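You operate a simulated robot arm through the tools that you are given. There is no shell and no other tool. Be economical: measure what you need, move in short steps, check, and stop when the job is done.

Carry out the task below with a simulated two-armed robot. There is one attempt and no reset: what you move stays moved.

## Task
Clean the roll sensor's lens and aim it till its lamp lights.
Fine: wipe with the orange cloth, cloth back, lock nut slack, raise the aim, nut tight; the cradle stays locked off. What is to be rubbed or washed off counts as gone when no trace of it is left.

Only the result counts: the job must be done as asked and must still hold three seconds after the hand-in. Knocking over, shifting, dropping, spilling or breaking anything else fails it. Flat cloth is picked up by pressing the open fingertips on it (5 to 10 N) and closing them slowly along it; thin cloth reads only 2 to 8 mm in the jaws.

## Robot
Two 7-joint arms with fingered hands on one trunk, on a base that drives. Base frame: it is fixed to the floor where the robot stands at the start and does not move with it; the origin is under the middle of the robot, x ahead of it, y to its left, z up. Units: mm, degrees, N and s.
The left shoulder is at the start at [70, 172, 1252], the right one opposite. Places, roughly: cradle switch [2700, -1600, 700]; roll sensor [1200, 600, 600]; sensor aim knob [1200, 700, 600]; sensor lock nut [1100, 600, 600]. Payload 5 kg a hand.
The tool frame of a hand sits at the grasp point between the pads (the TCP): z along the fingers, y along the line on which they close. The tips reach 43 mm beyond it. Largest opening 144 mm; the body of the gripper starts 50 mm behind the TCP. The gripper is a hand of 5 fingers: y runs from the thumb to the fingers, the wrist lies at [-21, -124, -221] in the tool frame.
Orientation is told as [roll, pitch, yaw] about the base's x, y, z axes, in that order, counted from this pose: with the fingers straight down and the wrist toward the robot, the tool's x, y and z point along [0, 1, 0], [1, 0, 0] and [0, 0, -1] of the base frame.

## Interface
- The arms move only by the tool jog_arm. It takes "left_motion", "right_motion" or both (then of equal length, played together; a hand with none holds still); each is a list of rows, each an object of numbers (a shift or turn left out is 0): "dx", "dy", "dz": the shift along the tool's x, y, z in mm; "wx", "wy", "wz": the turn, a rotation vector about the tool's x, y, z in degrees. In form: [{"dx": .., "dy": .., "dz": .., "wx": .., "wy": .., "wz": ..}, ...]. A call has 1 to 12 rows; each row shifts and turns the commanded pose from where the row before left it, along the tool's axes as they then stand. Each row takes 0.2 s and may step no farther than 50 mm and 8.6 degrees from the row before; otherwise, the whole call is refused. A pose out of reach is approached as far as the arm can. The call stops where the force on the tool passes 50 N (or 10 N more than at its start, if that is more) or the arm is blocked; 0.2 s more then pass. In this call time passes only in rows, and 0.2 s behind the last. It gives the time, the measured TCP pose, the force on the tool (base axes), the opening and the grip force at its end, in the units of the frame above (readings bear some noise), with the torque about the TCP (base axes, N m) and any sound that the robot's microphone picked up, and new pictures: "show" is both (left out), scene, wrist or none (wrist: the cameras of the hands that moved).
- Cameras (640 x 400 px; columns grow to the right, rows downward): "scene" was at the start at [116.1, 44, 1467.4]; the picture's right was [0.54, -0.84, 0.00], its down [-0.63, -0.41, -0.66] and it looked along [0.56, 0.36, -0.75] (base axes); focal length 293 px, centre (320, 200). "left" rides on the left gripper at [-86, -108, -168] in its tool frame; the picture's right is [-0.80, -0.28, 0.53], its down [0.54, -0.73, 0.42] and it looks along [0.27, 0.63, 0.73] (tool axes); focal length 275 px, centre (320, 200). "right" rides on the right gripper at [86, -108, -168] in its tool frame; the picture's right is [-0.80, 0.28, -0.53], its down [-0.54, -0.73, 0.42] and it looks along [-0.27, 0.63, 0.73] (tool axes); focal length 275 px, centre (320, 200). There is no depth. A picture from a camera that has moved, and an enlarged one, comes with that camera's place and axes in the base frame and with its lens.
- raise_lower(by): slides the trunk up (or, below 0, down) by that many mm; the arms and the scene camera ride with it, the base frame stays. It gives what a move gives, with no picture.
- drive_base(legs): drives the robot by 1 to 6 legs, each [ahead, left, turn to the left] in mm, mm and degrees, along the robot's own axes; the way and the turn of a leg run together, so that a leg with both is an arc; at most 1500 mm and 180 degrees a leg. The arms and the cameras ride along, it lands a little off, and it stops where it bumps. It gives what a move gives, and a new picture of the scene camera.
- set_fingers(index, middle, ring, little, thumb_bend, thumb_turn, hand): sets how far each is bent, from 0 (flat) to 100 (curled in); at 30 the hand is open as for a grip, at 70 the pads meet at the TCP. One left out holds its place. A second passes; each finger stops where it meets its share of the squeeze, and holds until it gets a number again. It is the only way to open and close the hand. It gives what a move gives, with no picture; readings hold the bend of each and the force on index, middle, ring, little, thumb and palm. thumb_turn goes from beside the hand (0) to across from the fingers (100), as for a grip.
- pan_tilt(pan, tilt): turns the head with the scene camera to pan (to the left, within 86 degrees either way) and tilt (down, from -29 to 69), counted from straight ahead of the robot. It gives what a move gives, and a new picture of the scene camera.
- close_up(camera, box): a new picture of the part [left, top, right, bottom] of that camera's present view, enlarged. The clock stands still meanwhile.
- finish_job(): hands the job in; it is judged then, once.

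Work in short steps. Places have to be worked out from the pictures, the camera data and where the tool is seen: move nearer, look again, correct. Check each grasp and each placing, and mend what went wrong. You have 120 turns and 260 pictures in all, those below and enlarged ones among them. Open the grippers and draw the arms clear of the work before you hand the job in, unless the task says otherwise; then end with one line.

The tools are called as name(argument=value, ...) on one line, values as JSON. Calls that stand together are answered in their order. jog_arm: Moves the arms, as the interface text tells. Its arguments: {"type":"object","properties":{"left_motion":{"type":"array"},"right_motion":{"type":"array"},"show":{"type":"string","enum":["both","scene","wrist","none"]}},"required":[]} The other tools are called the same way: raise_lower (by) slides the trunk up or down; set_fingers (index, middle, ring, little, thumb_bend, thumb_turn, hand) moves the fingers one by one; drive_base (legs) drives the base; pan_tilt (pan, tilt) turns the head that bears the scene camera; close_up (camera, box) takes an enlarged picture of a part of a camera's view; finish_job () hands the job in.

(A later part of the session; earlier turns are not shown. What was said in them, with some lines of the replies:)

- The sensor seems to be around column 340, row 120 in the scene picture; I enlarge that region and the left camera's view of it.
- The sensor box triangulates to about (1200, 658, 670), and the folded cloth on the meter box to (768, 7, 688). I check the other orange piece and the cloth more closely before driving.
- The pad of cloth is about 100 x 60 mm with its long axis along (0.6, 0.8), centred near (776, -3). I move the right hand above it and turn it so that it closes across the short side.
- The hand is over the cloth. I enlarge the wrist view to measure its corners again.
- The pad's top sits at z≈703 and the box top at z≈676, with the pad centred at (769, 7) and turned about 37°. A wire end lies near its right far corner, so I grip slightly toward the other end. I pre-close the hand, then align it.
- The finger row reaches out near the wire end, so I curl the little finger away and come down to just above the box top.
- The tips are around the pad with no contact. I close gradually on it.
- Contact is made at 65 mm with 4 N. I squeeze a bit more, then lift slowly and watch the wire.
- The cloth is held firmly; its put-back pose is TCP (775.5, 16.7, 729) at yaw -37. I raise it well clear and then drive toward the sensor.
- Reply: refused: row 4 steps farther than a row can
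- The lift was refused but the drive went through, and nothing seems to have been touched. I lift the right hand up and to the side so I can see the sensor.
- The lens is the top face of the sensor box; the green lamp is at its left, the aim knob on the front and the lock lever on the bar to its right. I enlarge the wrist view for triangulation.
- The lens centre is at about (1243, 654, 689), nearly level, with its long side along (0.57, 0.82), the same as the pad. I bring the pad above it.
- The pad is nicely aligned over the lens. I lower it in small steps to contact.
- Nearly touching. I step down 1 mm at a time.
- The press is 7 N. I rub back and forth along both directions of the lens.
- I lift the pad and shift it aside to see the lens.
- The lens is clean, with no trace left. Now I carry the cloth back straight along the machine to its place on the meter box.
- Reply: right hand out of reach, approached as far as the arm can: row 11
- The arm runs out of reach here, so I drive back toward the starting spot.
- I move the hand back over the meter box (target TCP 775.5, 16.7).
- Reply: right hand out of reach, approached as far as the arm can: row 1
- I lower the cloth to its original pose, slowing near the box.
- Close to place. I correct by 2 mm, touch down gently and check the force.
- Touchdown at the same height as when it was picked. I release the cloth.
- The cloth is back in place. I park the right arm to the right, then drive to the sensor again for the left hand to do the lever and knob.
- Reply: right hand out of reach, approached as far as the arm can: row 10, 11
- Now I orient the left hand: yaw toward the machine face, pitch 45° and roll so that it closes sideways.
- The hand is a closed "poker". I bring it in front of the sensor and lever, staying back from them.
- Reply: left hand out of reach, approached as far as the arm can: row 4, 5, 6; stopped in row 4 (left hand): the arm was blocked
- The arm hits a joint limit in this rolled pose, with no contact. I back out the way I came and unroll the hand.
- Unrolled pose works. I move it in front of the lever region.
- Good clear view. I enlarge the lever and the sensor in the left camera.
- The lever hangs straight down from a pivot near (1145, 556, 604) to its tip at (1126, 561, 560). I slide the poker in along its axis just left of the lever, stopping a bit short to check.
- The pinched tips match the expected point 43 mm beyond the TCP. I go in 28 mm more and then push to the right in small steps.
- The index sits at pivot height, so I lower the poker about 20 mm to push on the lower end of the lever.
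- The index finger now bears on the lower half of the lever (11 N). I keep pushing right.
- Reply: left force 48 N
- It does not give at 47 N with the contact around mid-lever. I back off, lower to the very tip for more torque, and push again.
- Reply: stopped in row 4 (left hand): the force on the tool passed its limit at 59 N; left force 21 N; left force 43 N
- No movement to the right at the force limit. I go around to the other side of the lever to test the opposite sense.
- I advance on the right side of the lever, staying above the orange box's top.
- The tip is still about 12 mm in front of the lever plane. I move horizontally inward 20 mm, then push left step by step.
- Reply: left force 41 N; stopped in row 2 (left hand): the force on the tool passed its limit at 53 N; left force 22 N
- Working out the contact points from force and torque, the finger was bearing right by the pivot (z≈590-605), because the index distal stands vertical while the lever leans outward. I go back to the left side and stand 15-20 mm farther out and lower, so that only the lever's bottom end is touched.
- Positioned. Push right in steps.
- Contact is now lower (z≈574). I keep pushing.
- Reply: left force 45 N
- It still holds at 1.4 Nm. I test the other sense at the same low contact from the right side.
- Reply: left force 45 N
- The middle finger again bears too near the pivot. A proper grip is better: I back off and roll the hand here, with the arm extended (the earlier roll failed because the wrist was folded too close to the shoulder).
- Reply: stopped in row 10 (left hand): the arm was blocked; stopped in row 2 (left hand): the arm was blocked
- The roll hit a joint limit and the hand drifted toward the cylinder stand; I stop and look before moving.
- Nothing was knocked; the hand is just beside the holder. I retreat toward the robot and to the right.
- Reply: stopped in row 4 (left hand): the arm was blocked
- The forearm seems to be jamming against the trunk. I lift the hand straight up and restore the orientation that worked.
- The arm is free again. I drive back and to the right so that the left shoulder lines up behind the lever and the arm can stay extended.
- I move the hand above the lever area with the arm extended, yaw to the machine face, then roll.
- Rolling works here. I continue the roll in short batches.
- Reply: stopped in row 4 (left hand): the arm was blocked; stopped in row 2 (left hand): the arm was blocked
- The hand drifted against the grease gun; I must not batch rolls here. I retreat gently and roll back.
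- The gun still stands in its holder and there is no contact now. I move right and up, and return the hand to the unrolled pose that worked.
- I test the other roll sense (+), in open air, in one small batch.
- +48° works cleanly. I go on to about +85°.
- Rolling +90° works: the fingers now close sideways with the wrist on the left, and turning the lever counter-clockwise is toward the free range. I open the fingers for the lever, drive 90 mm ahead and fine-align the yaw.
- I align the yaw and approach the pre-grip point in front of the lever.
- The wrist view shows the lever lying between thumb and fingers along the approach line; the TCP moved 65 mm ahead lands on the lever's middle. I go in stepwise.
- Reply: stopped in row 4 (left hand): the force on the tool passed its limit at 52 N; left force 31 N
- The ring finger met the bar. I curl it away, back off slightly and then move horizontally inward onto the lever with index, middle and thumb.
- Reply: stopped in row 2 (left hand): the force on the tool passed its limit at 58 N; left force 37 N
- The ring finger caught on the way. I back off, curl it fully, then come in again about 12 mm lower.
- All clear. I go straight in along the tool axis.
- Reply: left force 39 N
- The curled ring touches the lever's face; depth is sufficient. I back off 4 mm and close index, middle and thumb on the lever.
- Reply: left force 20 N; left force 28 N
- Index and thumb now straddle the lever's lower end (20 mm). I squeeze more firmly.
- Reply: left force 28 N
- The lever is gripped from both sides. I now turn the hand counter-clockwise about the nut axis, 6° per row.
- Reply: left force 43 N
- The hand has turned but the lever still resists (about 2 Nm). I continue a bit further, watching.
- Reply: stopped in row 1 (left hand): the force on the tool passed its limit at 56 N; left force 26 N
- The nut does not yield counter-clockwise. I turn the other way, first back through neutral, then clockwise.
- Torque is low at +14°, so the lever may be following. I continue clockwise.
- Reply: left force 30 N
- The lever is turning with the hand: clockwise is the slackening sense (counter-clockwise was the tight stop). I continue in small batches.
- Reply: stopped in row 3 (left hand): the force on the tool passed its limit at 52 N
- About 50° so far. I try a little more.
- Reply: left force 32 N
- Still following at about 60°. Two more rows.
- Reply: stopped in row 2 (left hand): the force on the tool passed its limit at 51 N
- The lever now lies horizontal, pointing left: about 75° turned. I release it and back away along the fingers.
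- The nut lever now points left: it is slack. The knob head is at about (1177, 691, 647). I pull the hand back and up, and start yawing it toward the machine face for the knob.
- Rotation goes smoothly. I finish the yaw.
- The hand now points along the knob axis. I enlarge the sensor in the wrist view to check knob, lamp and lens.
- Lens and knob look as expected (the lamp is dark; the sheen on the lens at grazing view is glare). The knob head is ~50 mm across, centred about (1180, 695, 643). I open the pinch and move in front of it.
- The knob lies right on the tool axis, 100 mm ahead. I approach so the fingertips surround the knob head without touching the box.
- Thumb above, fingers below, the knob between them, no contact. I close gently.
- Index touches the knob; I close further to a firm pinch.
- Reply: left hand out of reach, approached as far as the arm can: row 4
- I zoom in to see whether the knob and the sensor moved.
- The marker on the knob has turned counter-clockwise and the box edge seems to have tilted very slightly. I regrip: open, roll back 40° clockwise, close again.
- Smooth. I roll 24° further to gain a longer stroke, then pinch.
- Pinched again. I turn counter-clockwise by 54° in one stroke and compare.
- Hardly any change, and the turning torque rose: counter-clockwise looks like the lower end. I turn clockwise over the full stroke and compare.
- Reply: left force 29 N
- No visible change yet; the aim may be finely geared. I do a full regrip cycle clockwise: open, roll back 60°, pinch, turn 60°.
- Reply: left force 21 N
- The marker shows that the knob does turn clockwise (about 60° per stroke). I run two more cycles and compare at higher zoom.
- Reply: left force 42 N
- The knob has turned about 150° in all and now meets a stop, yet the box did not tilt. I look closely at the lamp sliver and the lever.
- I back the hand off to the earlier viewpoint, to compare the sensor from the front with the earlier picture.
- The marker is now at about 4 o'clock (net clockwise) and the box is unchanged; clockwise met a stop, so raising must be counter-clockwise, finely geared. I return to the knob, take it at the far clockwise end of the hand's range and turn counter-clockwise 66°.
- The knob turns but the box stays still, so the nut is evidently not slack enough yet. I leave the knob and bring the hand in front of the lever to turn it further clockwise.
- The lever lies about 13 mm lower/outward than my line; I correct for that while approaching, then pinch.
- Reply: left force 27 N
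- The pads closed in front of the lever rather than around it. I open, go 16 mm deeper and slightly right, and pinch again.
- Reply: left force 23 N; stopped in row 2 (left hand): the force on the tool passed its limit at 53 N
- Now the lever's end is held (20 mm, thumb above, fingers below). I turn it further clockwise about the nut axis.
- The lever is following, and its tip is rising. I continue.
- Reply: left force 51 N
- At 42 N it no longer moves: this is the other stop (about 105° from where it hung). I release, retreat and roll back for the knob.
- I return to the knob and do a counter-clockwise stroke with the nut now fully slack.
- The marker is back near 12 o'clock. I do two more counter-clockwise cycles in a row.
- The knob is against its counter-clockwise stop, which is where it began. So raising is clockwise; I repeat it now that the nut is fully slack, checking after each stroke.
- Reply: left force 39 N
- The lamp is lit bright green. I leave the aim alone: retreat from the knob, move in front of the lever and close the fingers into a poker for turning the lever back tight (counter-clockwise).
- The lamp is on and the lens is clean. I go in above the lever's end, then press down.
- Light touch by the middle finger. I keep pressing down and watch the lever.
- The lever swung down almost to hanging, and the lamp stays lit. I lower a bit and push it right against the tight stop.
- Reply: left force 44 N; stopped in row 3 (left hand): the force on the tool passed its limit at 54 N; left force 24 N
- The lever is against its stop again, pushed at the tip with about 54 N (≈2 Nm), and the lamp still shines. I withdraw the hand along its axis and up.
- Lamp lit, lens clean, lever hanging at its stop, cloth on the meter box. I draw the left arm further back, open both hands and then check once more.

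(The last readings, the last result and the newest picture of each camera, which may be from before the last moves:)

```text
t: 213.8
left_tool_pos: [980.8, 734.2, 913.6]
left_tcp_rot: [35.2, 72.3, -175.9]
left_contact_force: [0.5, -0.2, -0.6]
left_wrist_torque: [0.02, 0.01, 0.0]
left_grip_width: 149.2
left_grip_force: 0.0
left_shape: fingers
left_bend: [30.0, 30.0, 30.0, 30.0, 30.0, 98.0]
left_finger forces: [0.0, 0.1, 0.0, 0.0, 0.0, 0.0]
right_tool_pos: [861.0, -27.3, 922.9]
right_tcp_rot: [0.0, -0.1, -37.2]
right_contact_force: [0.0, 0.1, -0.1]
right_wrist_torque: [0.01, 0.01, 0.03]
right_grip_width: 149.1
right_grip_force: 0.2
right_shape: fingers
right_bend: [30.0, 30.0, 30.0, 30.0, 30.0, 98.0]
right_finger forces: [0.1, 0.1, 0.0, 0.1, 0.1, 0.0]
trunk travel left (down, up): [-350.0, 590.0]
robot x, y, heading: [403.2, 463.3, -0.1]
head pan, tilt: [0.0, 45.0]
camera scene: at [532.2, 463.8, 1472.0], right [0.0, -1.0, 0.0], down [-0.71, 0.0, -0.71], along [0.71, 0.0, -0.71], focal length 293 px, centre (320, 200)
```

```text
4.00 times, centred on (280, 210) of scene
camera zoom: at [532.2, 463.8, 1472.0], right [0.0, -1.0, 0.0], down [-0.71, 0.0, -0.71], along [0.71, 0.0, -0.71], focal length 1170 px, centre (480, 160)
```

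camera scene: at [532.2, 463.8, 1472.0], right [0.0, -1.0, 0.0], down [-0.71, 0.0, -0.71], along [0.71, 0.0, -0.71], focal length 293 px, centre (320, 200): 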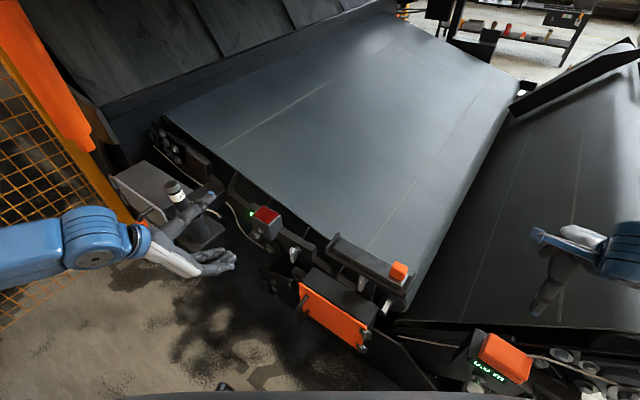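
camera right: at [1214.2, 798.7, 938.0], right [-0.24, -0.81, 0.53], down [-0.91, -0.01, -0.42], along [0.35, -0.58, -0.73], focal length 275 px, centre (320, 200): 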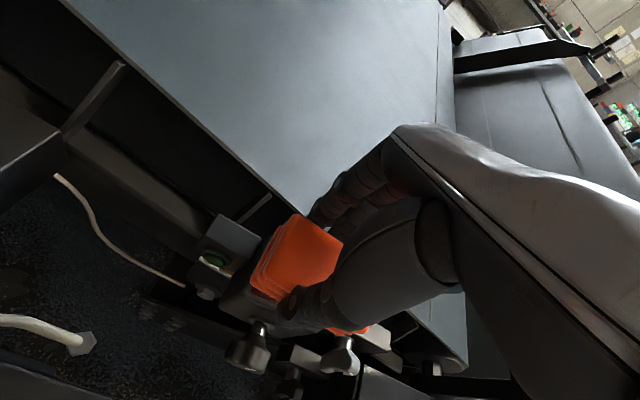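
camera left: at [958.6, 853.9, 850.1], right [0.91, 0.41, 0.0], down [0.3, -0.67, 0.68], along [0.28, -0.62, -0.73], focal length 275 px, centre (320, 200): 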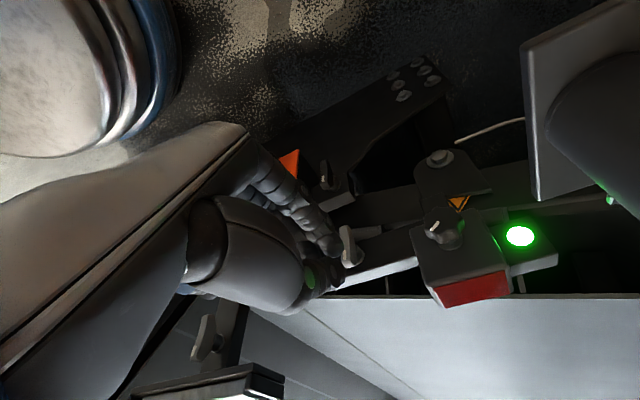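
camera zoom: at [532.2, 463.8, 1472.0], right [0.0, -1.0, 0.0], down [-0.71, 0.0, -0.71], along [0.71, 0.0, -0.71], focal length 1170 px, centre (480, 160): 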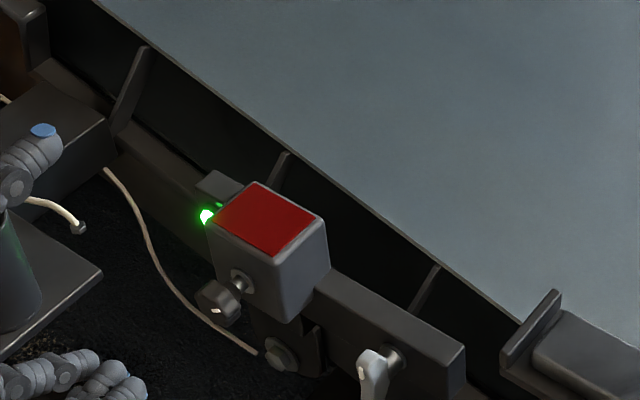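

Everything holds. I drive back a little to draw both arms fully clear, then hand in.

drive_base(legs=[[-200, 0, 0]])

close_up(camera="scene", box=[150, 120, 350, 260])

```text
t: 215.4
left_tool_pos: [778.7, 735.0, 913.0]
left_tcp_rot: [35.3, 72.4, -175.9]
left_contact_force: [0.2, 1.0, -0.6]
left_wrist_torque: [-0.02, 0.02, 0.02]
left_grip_width: 149.2
left_grip_force: 0.0
left_shape: fingers
left_bend: [30.0, 30.0, 30.0, 30.0, 30.0, 98.0]
left_finger forces: [0.1, 0.0, 0.0, 0.1, 0.0, 0.0]
right_tool_pos: [658.0, -27.3, 924.4]
right_tcp_rot: [-0.1, 0.0, -37.2]
right_contact_force: [-0.2, -0.1, 0.6]
right_wrist_torque: [-0.02, -0.04, 0.03]
right_grip_width: 149.4
right_grip_force: 0.1
right_shape: fingers
right_bend: [30.0, 30.0, 30.0, 30.0, 30.0, 98.0]
right_finger forces: [0.1, 0.1, 0.1, 0.0, 0.0, 0.0]
trunk travel left (down, up): [-350.0, 590.0]
robot x, y, heading: [200.9, 465.8, -0.2]
head pan, tilt: [0.0, 45.0]
camera scene: at [330.0, 464.7, 1472.1], right [-0.01, -1.0, 0.0], down [-0.71, 0.0, -0.71], along [0.71, 0.0, -0.71], focal length 293 px, centre (320, 200)
```

scene: 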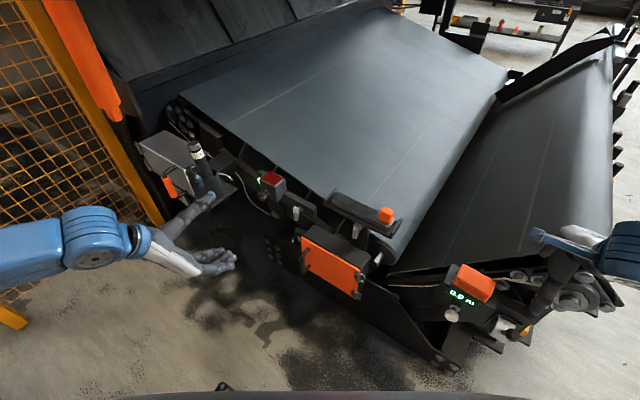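

```text
2.86 times, centred on (250, 190) of scene
camera zoom: at [330.0, 464.7, 1472.1], right [-0.01, -1.0, 0.0], down [-0.71, 0.0, -0.71], along [0.71, 0.0, -0.71], focal length 836 px, centre (520, 229)
```

zoom: 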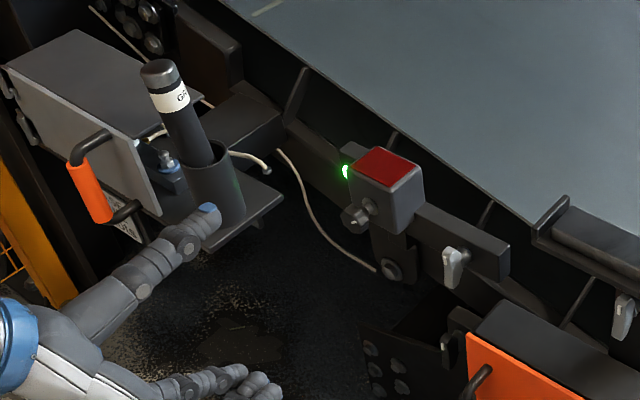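

All is in order: the lamp is lit, the lever is tight, the cloth is back and the hands are clear. I hand in.

finish_job()

```text
The job is handed in.
```

The roll sensor's lens is wiped clean, its aim is raised and its lamp is lit. The lock nut is tight again, the orange cloth is back on the meter box and I left the cradle switch alone. My left hand brushed the grease gun at the holder once, at about 17 N; it still stands in its holder in the last pictures.
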